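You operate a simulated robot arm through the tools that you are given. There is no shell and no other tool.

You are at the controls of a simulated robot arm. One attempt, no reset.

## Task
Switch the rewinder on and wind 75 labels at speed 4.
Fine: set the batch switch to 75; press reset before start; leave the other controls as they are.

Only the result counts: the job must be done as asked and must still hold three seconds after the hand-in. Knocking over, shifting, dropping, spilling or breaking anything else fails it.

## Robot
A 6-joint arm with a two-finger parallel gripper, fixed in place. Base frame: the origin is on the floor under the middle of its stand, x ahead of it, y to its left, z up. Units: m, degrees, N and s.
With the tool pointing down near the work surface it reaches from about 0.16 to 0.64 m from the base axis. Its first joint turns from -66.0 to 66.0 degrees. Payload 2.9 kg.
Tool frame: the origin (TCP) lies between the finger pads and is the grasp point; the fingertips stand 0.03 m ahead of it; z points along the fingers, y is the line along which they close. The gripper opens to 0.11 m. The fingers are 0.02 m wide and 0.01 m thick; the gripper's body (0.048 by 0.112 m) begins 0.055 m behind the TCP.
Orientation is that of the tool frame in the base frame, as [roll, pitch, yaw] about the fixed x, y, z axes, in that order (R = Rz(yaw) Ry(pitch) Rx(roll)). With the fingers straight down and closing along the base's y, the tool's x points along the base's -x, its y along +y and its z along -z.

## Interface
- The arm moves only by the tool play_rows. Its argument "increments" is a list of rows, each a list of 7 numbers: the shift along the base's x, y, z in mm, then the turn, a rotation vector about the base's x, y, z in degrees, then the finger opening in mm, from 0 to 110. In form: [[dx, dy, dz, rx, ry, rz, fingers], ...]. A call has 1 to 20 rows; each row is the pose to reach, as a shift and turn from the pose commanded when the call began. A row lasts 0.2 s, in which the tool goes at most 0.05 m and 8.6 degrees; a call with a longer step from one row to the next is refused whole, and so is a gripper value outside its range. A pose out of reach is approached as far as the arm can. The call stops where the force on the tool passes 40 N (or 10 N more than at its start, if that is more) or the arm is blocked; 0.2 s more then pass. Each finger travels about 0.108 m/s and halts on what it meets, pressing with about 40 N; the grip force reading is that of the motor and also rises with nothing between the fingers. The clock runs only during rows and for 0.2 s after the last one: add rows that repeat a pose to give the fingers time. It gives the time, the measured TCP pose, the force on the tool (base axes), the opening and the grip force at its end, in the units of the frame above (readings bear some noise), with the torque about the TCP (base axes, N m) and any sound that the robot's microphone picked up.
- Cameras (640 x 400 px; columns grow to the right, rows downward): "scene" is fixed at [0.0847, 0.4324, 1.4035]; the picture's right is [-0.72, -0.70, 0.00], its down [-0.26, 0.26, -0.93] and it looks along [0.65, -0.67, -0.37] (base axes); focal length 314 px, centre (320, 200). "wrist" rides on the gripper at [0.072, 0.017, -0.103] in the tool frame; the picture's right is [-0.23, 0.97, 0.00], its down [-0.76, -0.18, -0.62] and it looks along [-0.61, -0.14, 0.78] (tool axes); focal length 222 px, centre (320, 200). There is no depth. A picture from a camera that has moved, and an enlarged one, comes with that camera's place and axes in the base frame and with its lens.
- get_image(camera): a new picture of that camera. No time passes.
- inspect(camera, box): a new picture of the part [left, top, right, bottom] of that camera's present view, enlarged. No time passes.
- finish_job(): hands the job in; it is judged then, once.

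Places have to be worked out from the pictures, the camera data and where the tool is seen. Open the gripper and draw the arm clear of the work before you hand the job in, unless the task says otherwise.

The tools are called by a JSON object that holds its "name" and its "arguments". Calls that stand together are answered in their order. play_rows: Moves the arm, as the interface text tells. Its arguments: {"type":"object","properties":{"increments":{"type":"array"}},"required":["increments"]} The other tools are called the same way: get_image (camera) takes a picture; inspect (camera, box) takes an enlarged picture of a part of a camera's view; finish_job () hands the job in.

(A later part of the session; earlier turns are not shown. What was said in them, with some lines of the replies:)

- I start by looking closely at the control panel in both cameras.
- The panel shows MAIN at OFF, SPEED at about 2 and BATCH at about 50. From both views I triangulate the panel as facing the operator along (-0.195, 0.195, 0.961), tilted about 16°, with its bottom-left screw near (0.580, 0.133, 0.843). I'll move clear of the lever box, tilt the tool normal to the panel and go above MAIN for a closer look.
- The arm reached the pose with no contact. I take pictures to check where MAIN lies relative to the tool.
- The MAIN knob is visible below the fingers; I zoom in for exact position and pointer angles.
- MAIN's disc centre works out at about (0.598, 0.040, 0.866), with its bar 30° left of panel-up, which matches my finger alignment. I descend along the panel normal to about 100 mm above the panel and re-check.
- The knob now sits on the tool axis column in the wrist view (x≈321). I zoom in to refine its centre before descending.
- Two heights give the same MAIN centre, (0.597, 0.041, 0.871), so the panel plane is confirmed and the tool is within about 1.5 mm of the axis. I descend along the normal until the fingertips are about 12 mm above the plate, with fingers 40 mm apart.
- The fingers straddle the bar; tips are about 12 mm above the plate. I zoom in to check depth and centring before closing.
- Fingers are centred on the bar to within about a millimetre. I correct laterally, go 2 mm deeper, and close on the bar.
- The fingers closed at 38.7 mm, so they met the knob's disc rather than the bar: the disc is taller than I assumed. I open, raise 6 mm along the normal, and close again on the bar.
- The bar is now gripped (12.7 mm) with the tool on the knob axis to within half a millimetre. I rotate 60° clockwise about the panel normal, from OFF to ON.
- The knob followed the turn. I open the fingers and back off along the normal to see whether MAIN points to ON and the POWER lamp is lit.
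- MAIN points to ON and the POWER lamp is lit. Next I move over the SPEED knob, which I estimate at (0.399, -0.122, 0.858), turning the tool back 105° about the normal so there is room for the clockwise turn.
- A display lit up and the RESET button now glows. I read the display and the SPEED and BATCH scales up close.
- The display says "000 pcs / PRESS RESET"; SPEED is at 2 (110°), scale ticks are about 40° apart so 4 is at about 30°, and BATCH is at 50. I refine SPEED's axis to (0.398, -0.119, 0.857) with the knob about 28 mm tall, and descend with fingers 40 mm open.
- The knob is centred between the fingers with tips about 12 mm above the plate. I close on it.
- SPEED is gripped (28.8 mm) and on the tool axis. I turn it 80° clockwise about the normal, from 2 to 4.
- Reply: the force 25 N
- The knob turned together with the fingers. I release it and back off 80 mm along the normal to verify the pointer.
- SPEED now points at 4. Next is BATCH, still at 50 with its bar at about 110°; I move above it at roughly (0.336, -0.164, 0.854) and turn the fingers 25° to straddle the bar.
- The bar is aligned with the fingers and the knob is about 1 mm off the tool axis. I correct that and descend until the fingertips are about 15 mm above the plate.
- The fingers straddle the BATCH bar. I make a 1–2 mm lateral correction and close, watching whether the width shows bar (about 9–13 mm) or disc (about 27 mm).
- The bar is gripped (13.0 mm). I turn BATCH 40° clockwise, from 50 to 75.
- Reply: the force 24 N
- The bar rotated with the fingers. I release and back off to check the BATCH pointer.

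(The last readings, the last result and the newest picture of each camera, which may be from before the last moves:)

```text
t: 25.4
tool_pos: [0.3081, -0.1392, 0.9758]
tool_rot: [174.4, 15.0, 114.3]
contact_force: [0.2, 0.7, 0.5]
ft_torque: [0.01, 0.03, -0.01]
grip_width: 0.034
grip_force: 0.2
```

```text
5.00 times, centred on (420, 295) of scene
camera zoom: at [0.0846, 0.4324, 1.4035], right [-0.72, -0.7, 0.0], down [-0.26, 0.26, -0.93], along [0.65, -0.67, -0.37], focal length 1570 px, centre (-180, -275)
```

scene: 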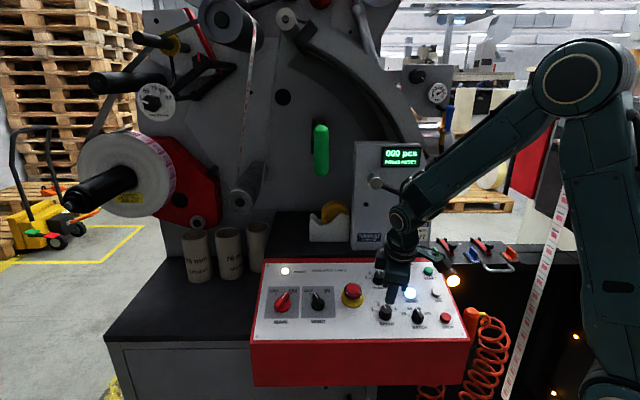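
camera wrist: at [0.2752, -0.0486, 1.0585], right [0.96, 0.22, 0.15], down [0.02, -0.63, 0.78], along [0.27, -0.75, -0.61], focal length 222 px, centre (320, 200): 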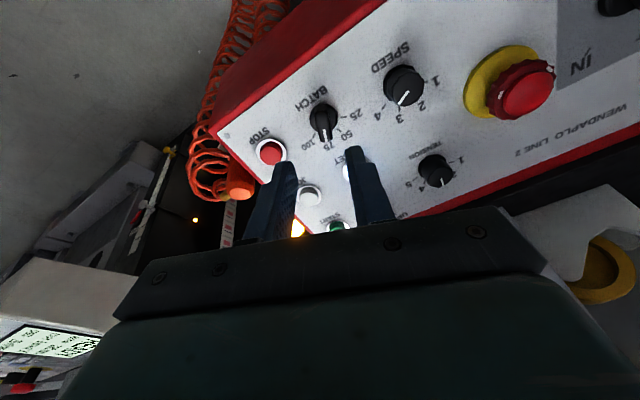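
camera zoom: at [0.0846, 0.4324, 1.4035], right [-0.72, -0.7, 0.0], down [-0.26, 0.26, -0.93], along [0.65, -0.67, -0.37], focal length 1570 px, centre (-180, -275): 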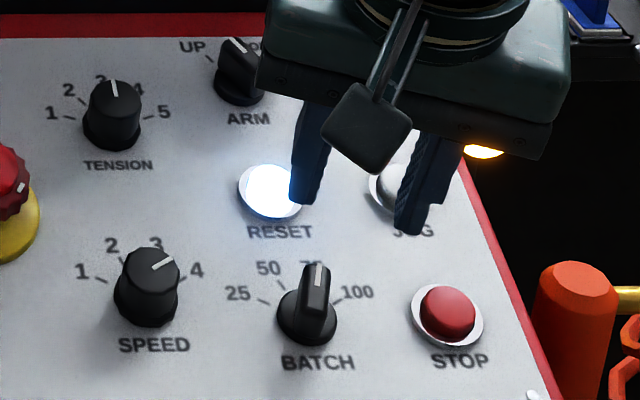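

BATCH now points to 75 and SPEED still at 4. Next I go above RESET, estimated at (0.384, -0.213, 0.873), with the fingers closed for pressing.

{"name": "play_rows", "arguments": {"increments": [[14, -13.4, 0, -1.46, 1.46, 7.21, 20], [28, -26.8, 0, -2.93, 2.93, 14.42, 0], [42, -40.2, -3, -4.39, 4.39, 21.63, 0], [55.9, -53.6, -7, -5.85, 5.85, 28.84, 0], [55.9, -53.6, -7, -5.85, 5.85, 28.84, 0]]}}

{"name": "get_image", "arguments": {"camera": "wrist"}}

{"name": "inspect", "arguments": {"camera": "wrist", "box": [240, 60, 400, 180]}}

{"name": "get_image", "arguments": {"camera": "scene"}}

```text
t: 26.6
tool_pos: [0.3661, -0.1911, 0.9677]
tool_rot: [-177.2, 15.7, 145.6]
contact_force: [0.7, 0.0, -0.5]
ft_torque: [0.0, -0.03, 0.01]
grip_width: 0.0001
grip_force: 37.4
```

```text
taken
camera wrist: at [0.2988, -0.1183, 1.0463], right [0.74, 0.67, 0.01], down [0.38, -0.44, 0.81], along [0.55, -0.6, -0.58], focal length 222 px, centre (320, 200)
```

wrist: 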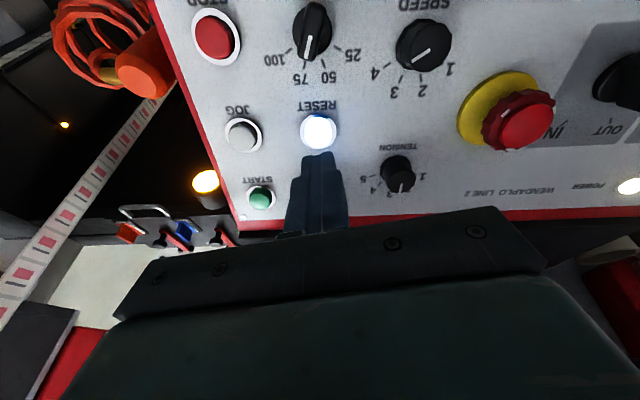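

```text
3.33 times, centred on (320, 120) of wrist
camera zoom: at [0.2988, -0.1183, 1.0463], right [0.74, 0.67, 0.01], down [0.38, -0.44, 0.81], along [0.55, -0.6, -0.58], focal length 740 px, centre (320, 467)
```

zoom: 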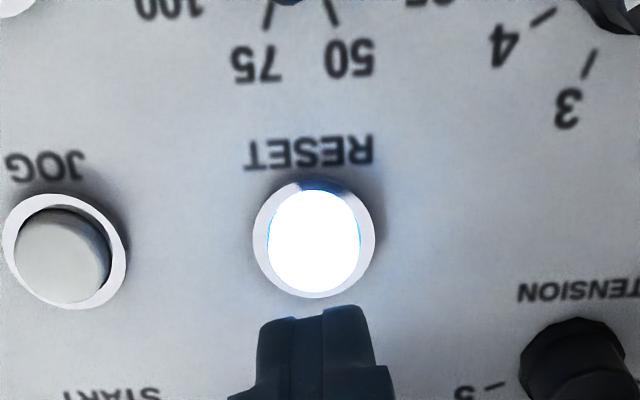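

```text
taken
```

scene: 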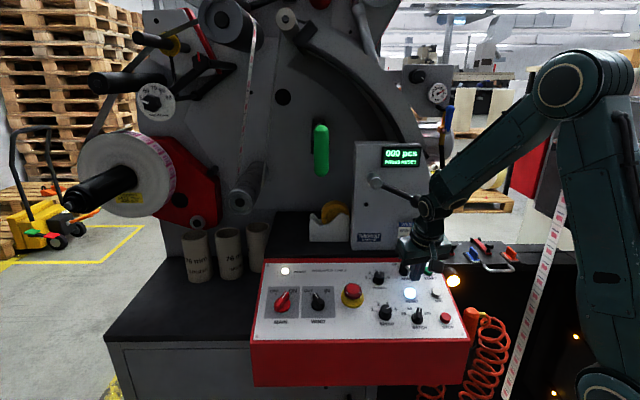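

The RESET ring gives an axis at (0.386, -0.214, 0.874), about 3.5 mm from the tool axis. I correct and descend to about 6 mm above the cap.

{"name": "play_rows", "arguments": {"increments": [[4, -6, -15, 0, 0, 0, 0], [7, -9, -32, 0, 0, 0, 0], [10.5, -13, -47.3, 0, 0, 0, 0], [10.5, -13, -47.3, 0, 0, 0, 0]]}}

{"name": "inspect", "arguments": {"camera": "wrist", "box": [240, 100, 400, 220]}}

{"name": "inspect", "arguments": {"camera": "scene", "box": [370, 240, 450, 310]}}

```text
t: 27.6
tool_pos: [0.3752, -0.2047, 0.9179]
tool_rot: [-177.1, 15.8, 145.3]
contact_force: [0.1, 0.0, 0.3]
ft_torque: [-0.02, -0.01, -0.03]
grip_width: 0.0001
grip_force: 37.7
```

```text
3.33 times, centred on (320, 160) of wrist
camera zoom: at [0.3081, -0.1317, 0.9977], right [0.74, 0.67, 0.02], down [0.38, -0.44, 0.81], along [0.55, -0.6, -0.58], focal length 740 px, centre (320, 333)
```

zoom: 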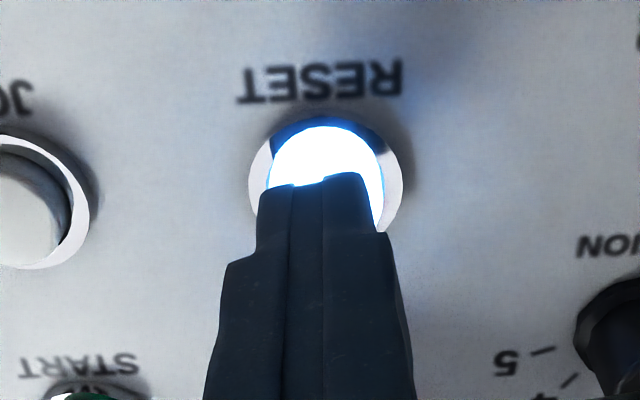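

```text
5.71 times, centred on (410, 275) of scene
camera zoom: at [0.0847, 0.4324, 1.4035], right [-0.72, -0.7, 0.0], down [-0.26, 0.26, -0.93], along [0.65, -0.67, -0.37], focal length 1795 px, centre (-194, -229)
```

zoom: 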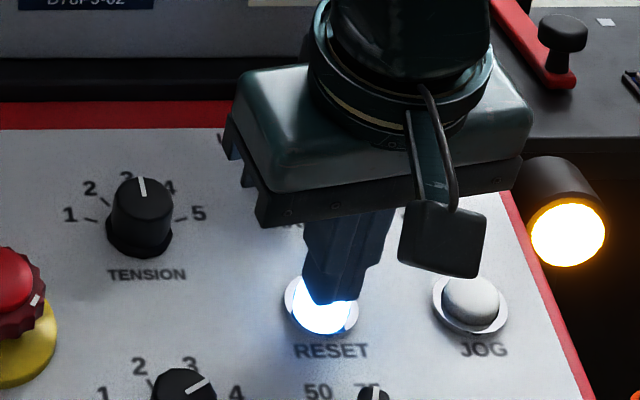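

The tip is about 17 mm above the plate, directly over the lit RESET cap. I press down in small steps along the normal.

{"name": "play_rows", "arguments": {"increments": [[0.8, 0.7, -1.5, 0, 0, 0, 0], [1.1, 0.4, -2.9, 0, 0, 0, 0], [1.4, 0.1, -4.3, 0, 0, 0, 0], [1.7, -0.2, -5.8, 0, 0, 0, 0], [2.0, -0.5, -7.2, 0, 0, 0, 0]]}}

{"name": "inspect", "arguments": {"camera": "scene", "box": [370, 138, 434, 178]}}

{"name": "inspect", "arguments": {"camera": "wrist", "box": [240, 100, 400, 220]}}

```text
t: 28.8
tool_pos: [0.3773, -0.2051, 0.9116]
tool_rot: [-177.1, 15.8, 145.4]
contact_force: [-0.7, 1.5, 2.2]
ft_torque: [0.0, -0.01, 0.02]
grip_width: 0.0002
grip_force: 37.9
heard: click
```

```text
10.00 times, centred on (402, 158) of scene
camera zoom: at [0.0846, 0.4324, 1.4035], right [-0.72, -0.7, 0.0], down [-0.26, 0.26, -0.93], along [0.65, -0.67, -0.37], focal length 3141 px, centre (-500, 620)
```

zoom: 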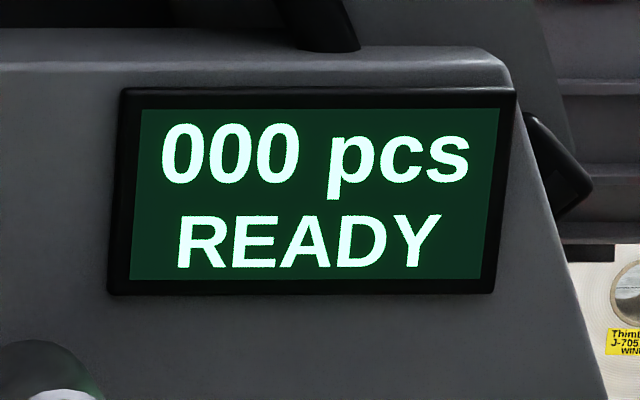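

```text
3.33 times, centred on (320, 160) of wrist
camera zoom: at [0.3097, -0.132, 0.9906], right [0.74, 0.67, 0.01], down [0.38, -0.44, 0.81], along [0.55, -0.6, -0.58], focal length 740 px, centre (320, 333)
```

zoom: 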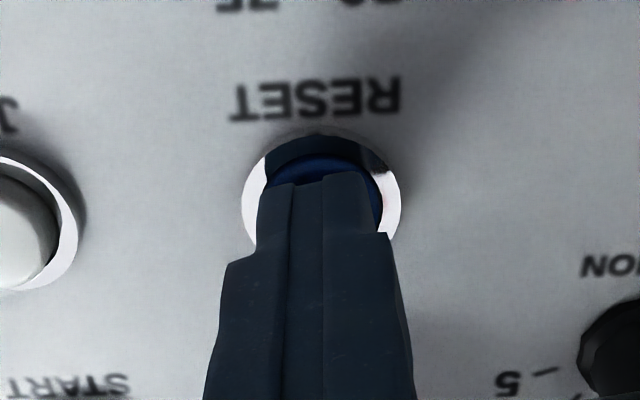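

A click was heard and the display now reads READY. I lift off along the normal and move over START, estimated at (0.388, -0.312, 0.894), keeping clear of the lever ball behind.

{"name": "play_rows", "arguments": {"increments": [[-4, 4, 20, 0, 0, 0, 0], [-9.7, 9.7, 48, 0, 0, 0, 0], [-9, -30, 56, 0.98, -0.98, -4.8, 0], [-7, -65, 64, 1.95, -1.95, -9.61, 0], [-6.4, -88.9, 68.9, 1.95, -1.95, -9.61, 0], [-6.4, -88.9, 68.9, 1.95, -1.95, -9.61, 0]]}}

{"name": "get_image", "arguments": {"camera": "wrist"}}

{"name": "inspect", "arguments": {"camera": "wrist", "box": [240, 60, 400, 180]}}

{"name": "get_image", "arguments": {"camera": "scene"}}

{"name": "inspect", "arguments": {"camera": "scene", "box": [340, 130, 460, 330]}}

```text
t: 30.2
tool_pos: [0.3709, -0.2921, 0.9813]
tool_rot: [180.0, 16.0, 135.0]
contact_force: [0.4, -0.7, -0.5]
ft_torque: [-0.01, 0.0, 0.01]
grip_width: 0.0
grip_force: 37.5
```

```text
taken
camera wrist: at [0.3136, -0.2109, 1.0608], right [0.84, 0.53, 0.06], down [0.27, -0.52, 0.81], along [0.46, -0.66, -0.58], focal length 222 px, centre (320, 200)
```

wrist: 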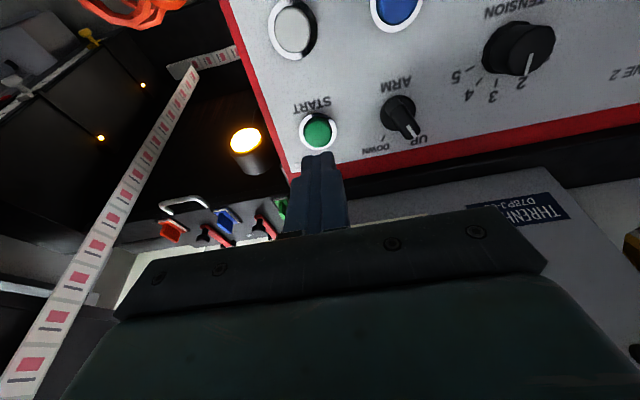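

```text
3.33 times, centred on (320, 120) of wrist
camera zoom: at [0.3136, -0.2109, 1.0608], right [0.84, 0.53, 0.06], down [0.27, -0.52, 0.81], along [0.46, -0.66, -0.58], focal length 740 px, centre (320, 467)
```

zoom: 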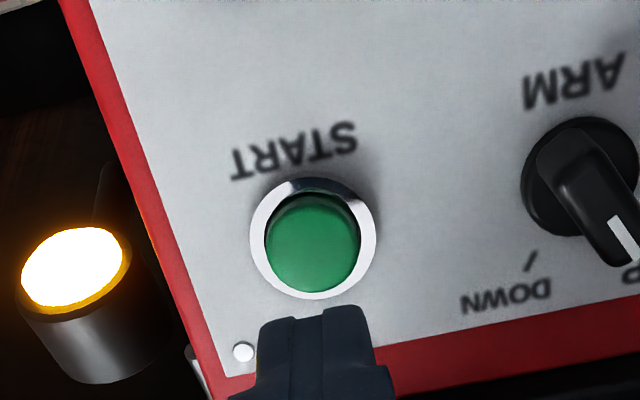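

```text
taken
```

scene: 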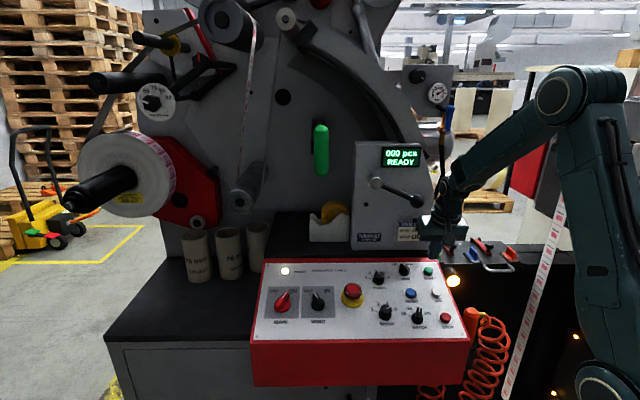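

```text
2.00 times, centred on (400, 230) of scene
camera zoom: at [0.0847, 0.4324, 1.4035], right [-0.72, -0.7, 0.0], down [-0.26, 0.26, -0.93], along [0.65, -0.67, -0.37], focal length 628 px, centre (160, 140)
```

zoom: 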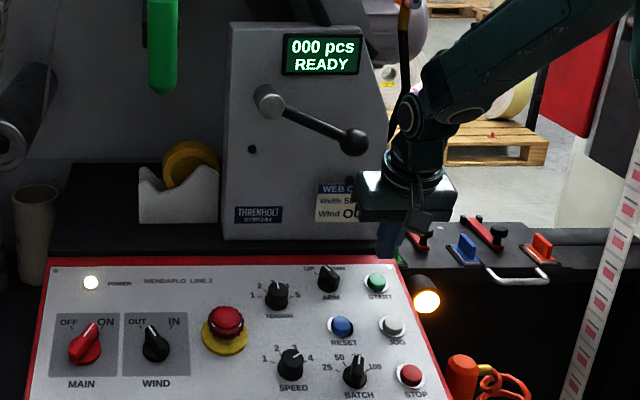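

The panel is unobstructed in the scene view, so before pressing START I double-check all settings.

{"name": "inspect", "arguments": {"camera": "scene", "box": [360, 255, 480, 335]}}

{"name": "inspect", "arguments": {"camera": "scene", "box": [250, 255, 370, 335]}}

{"name": "inspect", "arguments": {"camera": "scene", "box": [370, 295, 440, 335]}}

```text
5.00 times, centred on (420, 295) of scene
camera zoom: at [0.0847, 0.4324, 1.4035], right [-0.72, -0.7, 0.0], down [-0.26, 0.26, -0.93], along [0.65, -0.67, -0.37], focal length 1570 px, centre (-180, -275)
```

zoom: 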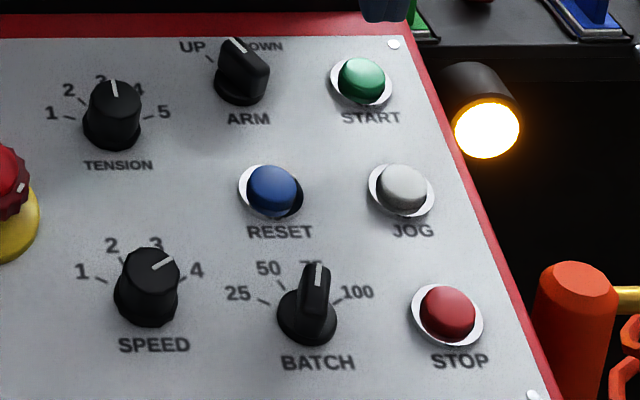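

```text
5.00 times, centred on (310, 295) of scene
camera zoom: at [0.0847, 0.4324, 1.4035], right [-0.72, -0.7, 0.0], down [-0.26, 0.26, -0.93], along [0.65, -0.67, -0.37], focal length 1570 px, centre (370, -275)
```

zoom: 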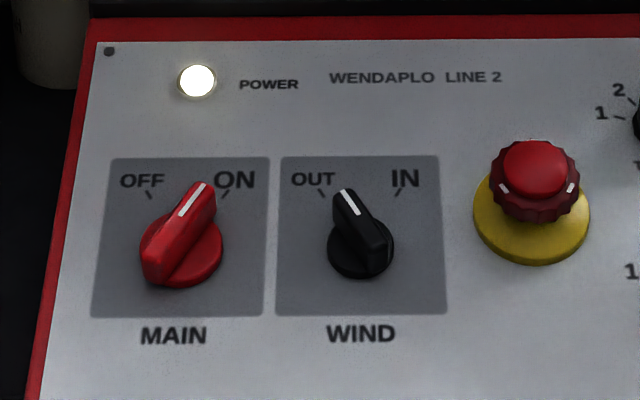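

```text
9.14 times, centred on (405, 315) of scene
camera zoom: at [0.0847, 0.4324, 1.4035], right [-0.72, -0.7, 0.0], down [-0.26, 0.26, -0.93], along [0.65, -0.67, -0.37], focal length 2872 px, centre (-457, -851)
```

zoom: 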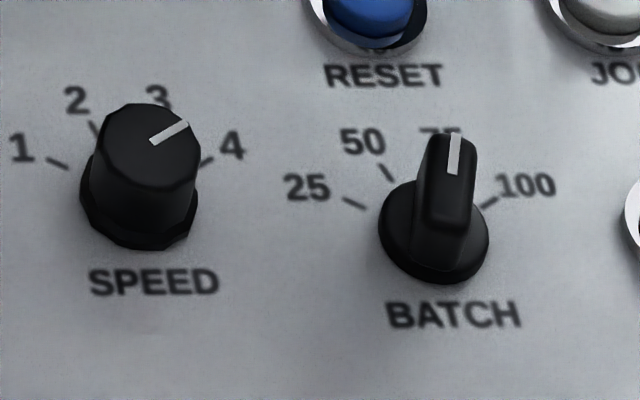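

All settings check out: MAIN on, SPEED 4, BATCH 75, TENSION, ARM and WIND untouched, display READY. START's axis is (0.387, -0.311, 0.894); I descend and press it in small steps.

{"name": "play_rows", "arguments": {"increments": [[1.8, -4.5, -14, 0, 0, 0, 0], [4.7, -7.4, -28, 0, 0, 0, 0], [7.5, -10.3, -42.3, 0, 0, 0, 0], [7.8, -10.6, -43.7, 0, 0, 0, 0], [8.1, -10.9, -45.2, 0, 0, 0, 0], [8.4, -11.2, -46.6, 0, 0, 0, 0], [8.7, -11.5, -48.1, 0, 0, 0, 0], [9.0, -11.8, -49.6, 0, 0, 0, 0]]}}

{"name": "inspect", "arguments": {"camera": "scene", "box": [370, 138, 434, 178]}}

{"name": "inspect", "arguments": {"camera": "wrist", "box": [240, 100, 400, 220]}}

```text
t: 32.0
tool_pos: [0.3798, -0.3055, 0.9324]
tool_rot: [179.9, 16.0, 135.0]
contact_force: [0.0, 2.9, 3.4]
ft_torque: [0.07, -0.04, 0.02]
grip_width: 0.0
grip_force: 37.7
heard: click
```

```text
10.00 times, centred on (402, 158) of scene
camera zoom: at [0.0846, 0.4325, 1.4035], right [-0.72, -0.7, 0.0], down [-0.26, 0.26, -0.93], along [0.65, -0.67, -0.37], focal length 3141 px, centre (-500, 620)
```

zoom: 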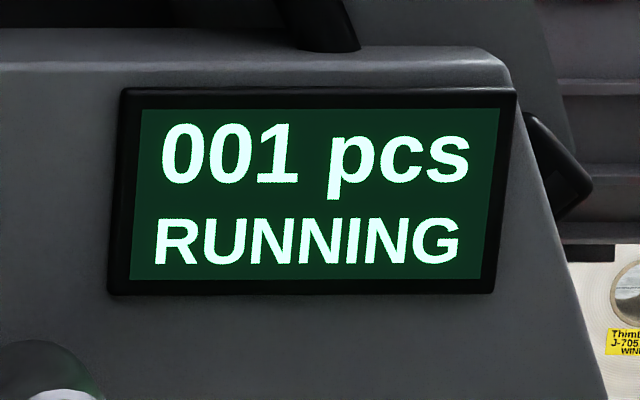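

```text
3.33 times, centred on (320, 160) of wrist
camera zoom: at [0.3221, -0.2248, 1.0112], right [0.84, 0.54, 0.06], down [0.27, -0.52, 0.81], along [0.47, -0.66, -0.58], focal length 740 px, centre (320, 333)
```

zoom: 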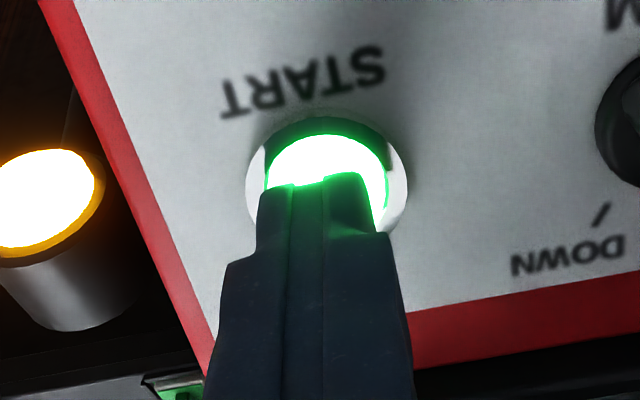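

The machine is RUNNING, count 001, START lit. I lift straight off along the normal, draw the arm back clear of the panel and open the gripper.

{"name": "play_rows", "arguments": {"increments": [[-4, 4, 20, 0, 0, 0, 0], [-10, 10, 48, 0, 0, 0, 0], [-18, 18, 88, 0, 0, 0, 0], [-30, 40, 120, 0, 0, 0, 20], [-50, 70, 145, 0, 0, 0, 40], [-70, 100, 165, 0, 0, 0, 60], [-80, 130, 180, 0, 0, 0, 60], [-80, 130, 180, 0, 0, 0, 60]]}}

{"name": "get_image", "arguments": {"camera": "scene"}}

{"name": "inspect", "arguments": {"camera": "scene", "box": [370, 138, 434, 178]}}

```text
t: 33.8
tool_pos: [0.2979, -0.1753, 1.1129]
tool_rot: [-180.0, 16.0, 135.0]
contact_force: [-0.1, -0.4, 0.2]
ft_torque: [-0.02, -0.01, -0.01]
grip_width: 0.0599
grip_force: 0.0
```

```text
taken
```

scene: 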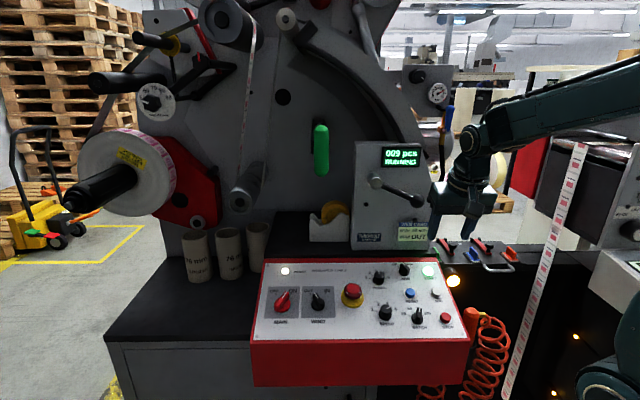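

```text
10.00 times, centred on (402, 158) of scene
camera zoom: at [0.0846, 0.4324, 1.4035], right [-0.72, -0.7, 0.0], down [-0.26, 0.26, -0.93], along [0.65, -0.67, -0.37], focal length 3141 px, centre (-500, 620)
```

zoom: 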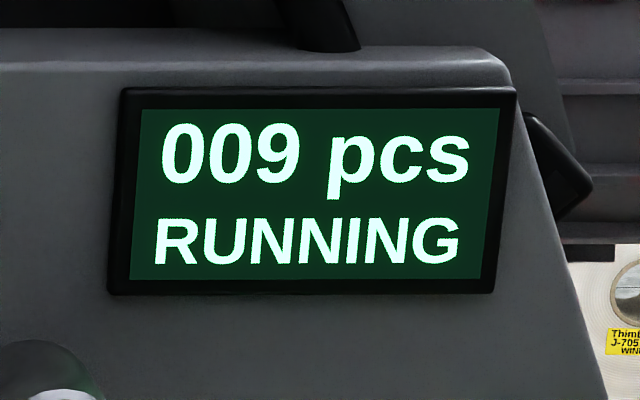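

The count is rising (009 after 1.8 s, about 4–5 per second). I hold still in this clear pose and let the batch run.

{"name": "play_rows", "arguments": {"increments": [[0, 0, 0, 0, 0, 0, 60], [0, 0, 0, 0, 0, 0, 60], [0, 0, 0, 0, 0, 0, 60], [0, 0, 0, 0, 0, 0, 60], [0, 0, 0, 0, 0, 0, 60], [0, 0, 0, 0, 0, 0, 60], [0, 0, 0, 0, 0, 0, 60], [0, 0, 0, 0, 0, 0, 60], [0, 0, 0, 0, 0, 0, 60], [0, 0, 0, 0, 0, 0, 60], [0, 0, 0, 0, 0, 0, 60], [0, 0, 0, 0, 0, 0, 60], [0, 0, 0, 0, 0, 0, 60], [0, 0, 0, 0, 0, 0, 60], [0, 0, 0, 0, 0, 0, 60], [0, 0, 0, 0, 0, 0, 60], [0, 0, 0, 0, 0, 0, 60], [0, 0, 0, 0, 0, 0, 60], [0, 0, 0, 0, 0, 0, 60], [0, 0, 0, 0, 0, 0, 60]]}}

{"name": "inspect", "arguments": {"camera": "scene", "box": [370, 138, 434, 178]}}

```text
t: 38.0
tool_pos: [0.299, -0.1744, 1.1124]
tool_rot: [-179.9, 16.0, 134.9]
contact_force: [0.8, 0.4, 0.0]
ft_torque: [0.02, -0.02, 0.05]
grip_width: 0.06
grip_force: 0.2
```

```text
10.00 times, centred on (402, 158) of scene
camera zoom: at [0.0847, 0.4324, 1.4035], right [-0.72, -0.7, 0.0], down [-0.26, 0.26, -0.93], along [0.65, -0.67, -0.37], focal length 3141 px, centre (-500, 620)
```

zoom: 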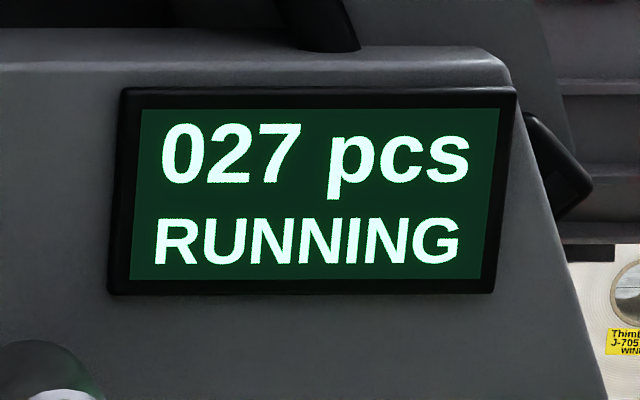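

At 027 pcs, about 4.3 per second, so roughly 11 s remain. I keep waiting.

{"name": "play_rows", "arguments": {"increments": [[0, 0, 0, 0, 0, 0, 60], [0, 0, 0, 0, 0, 0, 60], [0, 0, 0, 0, 0, 0, 60], [0, 0, 0, 0, 0, 0, 60], [0, 0, 0, 0, 0, 0, 60], [0, 0, 0, 0, 0, 0, 60], [0, 0, 0, 0, 0, 0, 60], [0, 0, 0, 0, 0, 0, 60], [0, 0, 0, 0, 0, 0, 60], [0, 0, 0, 0, 0, 0, 60], [0, 0, 0, 0, 0, 0, 60], [0, 0, 0, 0, 0, 0, 60], [0, 0, 0, 0, 0, 0, 60], [0, 0, 0, 0, 0, 0, 60], [0, 0, 0, 0, 0, 0, 60], [0, 0, 0, 0, 0, 0, 60], [0, 0, 0, 0, 0, 0, 60], [0, 0, 0, 0, 0, 0, 60], [0, 0, 0, 0, 0, 0, 60], [0, 0, 0, 0, 0, 0, 60]]}}

{"name": "inspect", "arguments": {"camera": "scene", "box": [370, 138, 434, 178]}}

```text
t: 42.2
tool_pos: [0.2978, -0.1746, 1.1125]
tool_rot: [180.0, 16.0, 134.9]
contact_force: [-0.4, 0.5, -0.4]
ft_torque: [0.01, 0.03, -0.03]
grip_width: 0.0598
grip_force: 0.0
```

```text
10.00 times, centred on (402, 158) of scene
camera zoom: at [0.0847, 0.4324, 1.4035], right [-0.72, -0.7, 0.0], down [-0.26, 0.26, -0.93], along [0.65, -0.67, -0.37], focal length 3141 px, centre (-500, 620)
```

zoom: 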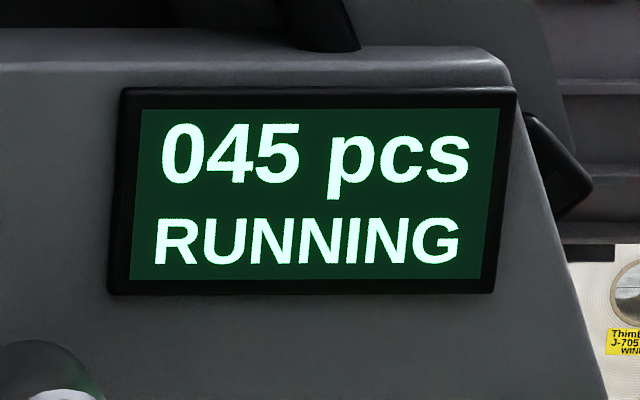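

At 045 pcs and still running normally; I wait further.

{"name": "play_rows", "arguments": {"increments": [[0, 0, 0, 0, 0, 0, 60], [0, 0, 0, 0, 0, 0, 60], [0, 0, 0, 0, 0, 0, 60], [0, 0, 0, 0, 0, 0, 60], [0, 0, 0, 0, 0, 0, 60], [0, 0, 0, 0, 0, 0, 60], [0, 0, 0, 0, 0, 0, 60], [0, 0, 0, 0, 0, 0, 60], [0, 0, 0, 0, 0, 0, 60], [0, 0, 0, 0, 0, 0, 60], [0, 0, 0, 0, 0, 0, 60], [0, 0, 0, 0, 0, 0, 60], [0, 0, 0, 0, 0, 0, 60], [0, 0, 0, 0, 0, 0, 60], [0, 0, 0, 0, 0, 0, 60], [0, 0, 0, 0, 0, 0, 60], [0, 0, 0, 0, 0, 0, 60], [0, 0, 0, 0, 0, 0, 60], [0, 0, 0, 0, 0, 0, 60], [0, 0, 0, 0, 0, 0, 60]]}}

{"name": "inspect", "arguments": {"camera": "scene", "box": [370, 138, 434, 178]}}

```text
t: 46.4
tool_pos: [0.2991, -0.1742, 1.1133]
tool_rot: [180.0, 15.9, 135.0]
contact_force: [-0.9, -1.0, 0.0]
ft_torque: [-0.05, 0.02, 0.0]
grip_width: 0.0601
grip_force: 0.1
```

```text
10.00 times, centred on (402, 158) of scene
camera zoom: at [0.0847, 0.4324, 1.4035], right [-0.72, -0.7, 0.0], down [-0.26, 0.26, -0.93], along [0.65, -0.67, -0.37], focal length 3141 px, centre (-500, 620)
```

zoom: 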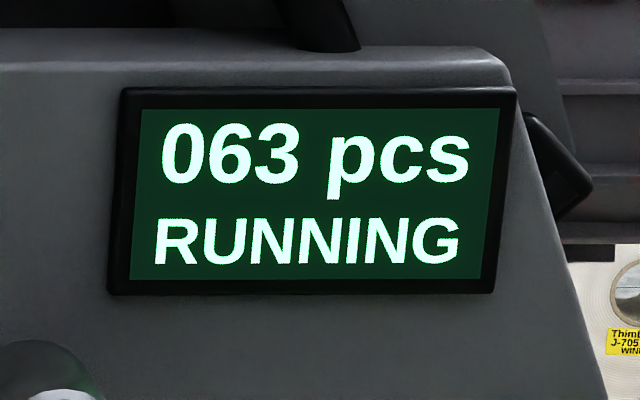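

At 063 pcs; about 3 s remain. One more wait should show whether it stops at 75.

{"name": "play_rows", "arguments": {"increments": [[0, 0, 0, 0, 0, 0, 60], [0, 0, 0, 0, 0, 0, 60], [0, 0, 0, 0, 0, 0, 60], [0, 0, 0, 0, 0, 0, 60], [0, 0, 0, 0, 0, 0, 60], [0, 0, 0, 0, 0, 0, 60], [0, 0, 0, 0, 0, 0, 60], [0, 0, 0, 0, 0, 0, 60], [0, 0, 0, 0, 0, 0, 60], [0, 0, 0, 0, 0, 0, 60], [0, 0, 0, 0, 0, 0, 60], [0, 0, 0, 0, 0, 0, 60], [0, 0, 0, 0, 0, 0, 60], [0, 0, 0, 0, 0, 0, 60], [0, 0, 0, 0, 0, 0, 60], [0, 0, 0, 0, 0, 0, 60], [0, 0, 0, 0, 0, 0, 60], [0, 0, 0, 0, 0, 0, 60], [0, 0, 0, 0, 0, 0, 60], [0, 0, 0, 0, 0, 0, 60]]}}

{"name": "inspect", "arguments": {"camera": "scene", "box": [370, 138, 434, 178]}}

{"name": "get_image", "arguments": {"camera": "scene"}}

{"name": "inspect", "arguments": {"camera": "scene", "box": [245, 250, 485, 395]}}

```text
t: 50.6
tool_pos: [0.2978, -0.1753, 1.111]
tool_rot: [180.0, 16.0, 135.0]
contact_force: [-0.4, 0.8, 0.0]
ft_torque: [0.0, -0.01, 0.01]
grip_width: 0.0603
grip_force: 0.0
```

```text
10.00 times, centred on (402, 158) of scene
camera zoom: at [0.0847, 0.4324, 1.4035], right [-0.72, -0.7, 0.0], down [-0.26, 0.26, -0.93], along [0.65, -0.67, -0.37], focal length 3141 px, centre (-500, 620)
```

zoom: 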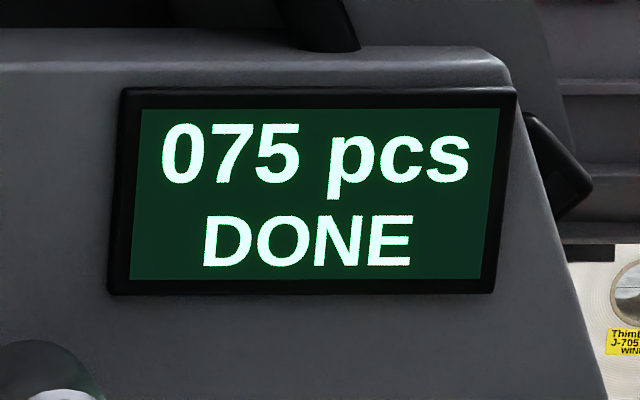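

```text
taken
```

scene: 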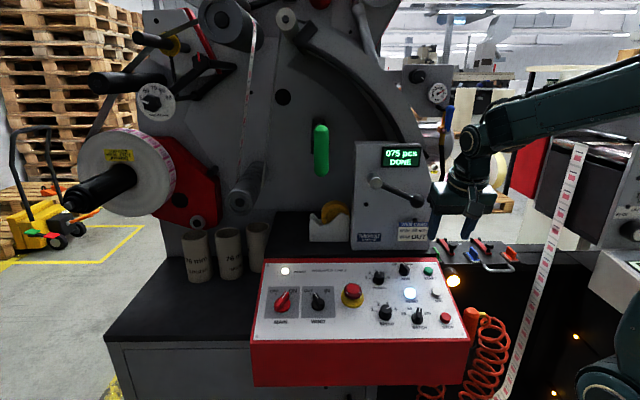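

```text
2.67 times, centred on (365, 322) of scene
camera zoom: at [0.0847, 0.4324, 1.4035], right [-0.72, -0.7, 0.0], down [-0.26, 0.26, -0.93], along [0.65, -0.67, -0.37], focal length 838 px, centre (200, -127)
```

zoom: 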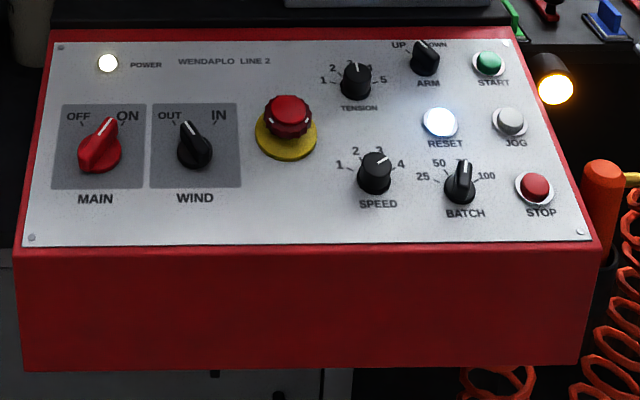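

The display reads "075 pcs DONE"; MAIN is on, SPEED is at 4, BATCH is at 75, and the other controls are unchanged. I open the gripper fully and raise the arm a bit before handing in.

{"name": "play_rows", "arguments": {"increments": [[-5, 10, 20, 0, 0, 0, 80], [-10, 20, 40, 0, 0, 0, 100], [-10, 20, 40, 0, 0, 0, 110], [-10, 20, 40, 0, 0, 0, 110]]}}

{"name": "inspect", "arguments": {"camera": "scene", "box": [340, 130, 480, 340]}}

```text
t: 51.6
tool_pos: [0.2902, -0.1545, 1.1522]
tool_rot: [180.0, 16.1, 135.0]
contact_force: [0.4, -0.3, 0.2]
ft_torque: [-0.02, -0.02, 0.02]
grip_width: 0.11
grip_force: 0.1
```

```text
1.90 times, centred on (410, 235) of scene
camera zoom: at [0.0847, 0.4324, 1.4035], right [-0.72, -0.7, 0.0], down [-0.26, 0.26, -0.93], along [0.65, -0.67, -0.37], focal length 598 px, centre (149, 133)
```

zoom: 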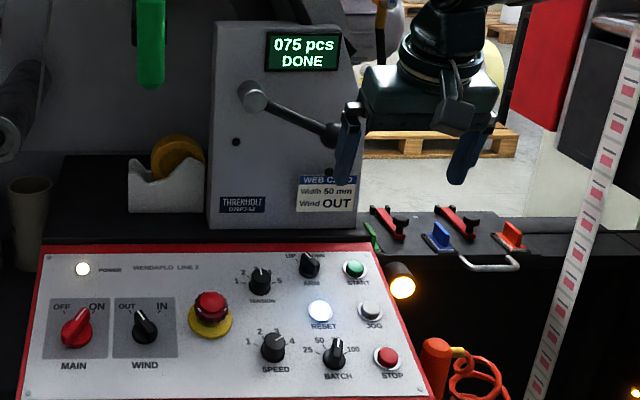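

The job is complete: 075 pcs DONE, the arm is clear with no contact force, and the gripper is open. I hand it in.

{"name": "finish_job", "arguments": {}}

```text
The job is handed in.
```

The rewinder is on and has wound 75 labels at speed 4. The display read "075 pcs DONE" when I handed the job in.

- **Settings:** MAIN is at ON with the POWER lamp lit, SPEED is at 4 and BATCH is at 75.
- **Sequence:** I set everything first, then pressed RESET (the display went from PRESS RESET to READY), then START. The batch ran to 75 and stopped by itself.
- **Other controls:** WIND, TENSION, ARM, JOG, STOP and the emergency stop were left as they were.
- **Arm:** it is clear of the panel with the gripper fully open, and the last force readings showed no contact.

The RESET button lit again after the batch finished. I left it alone.
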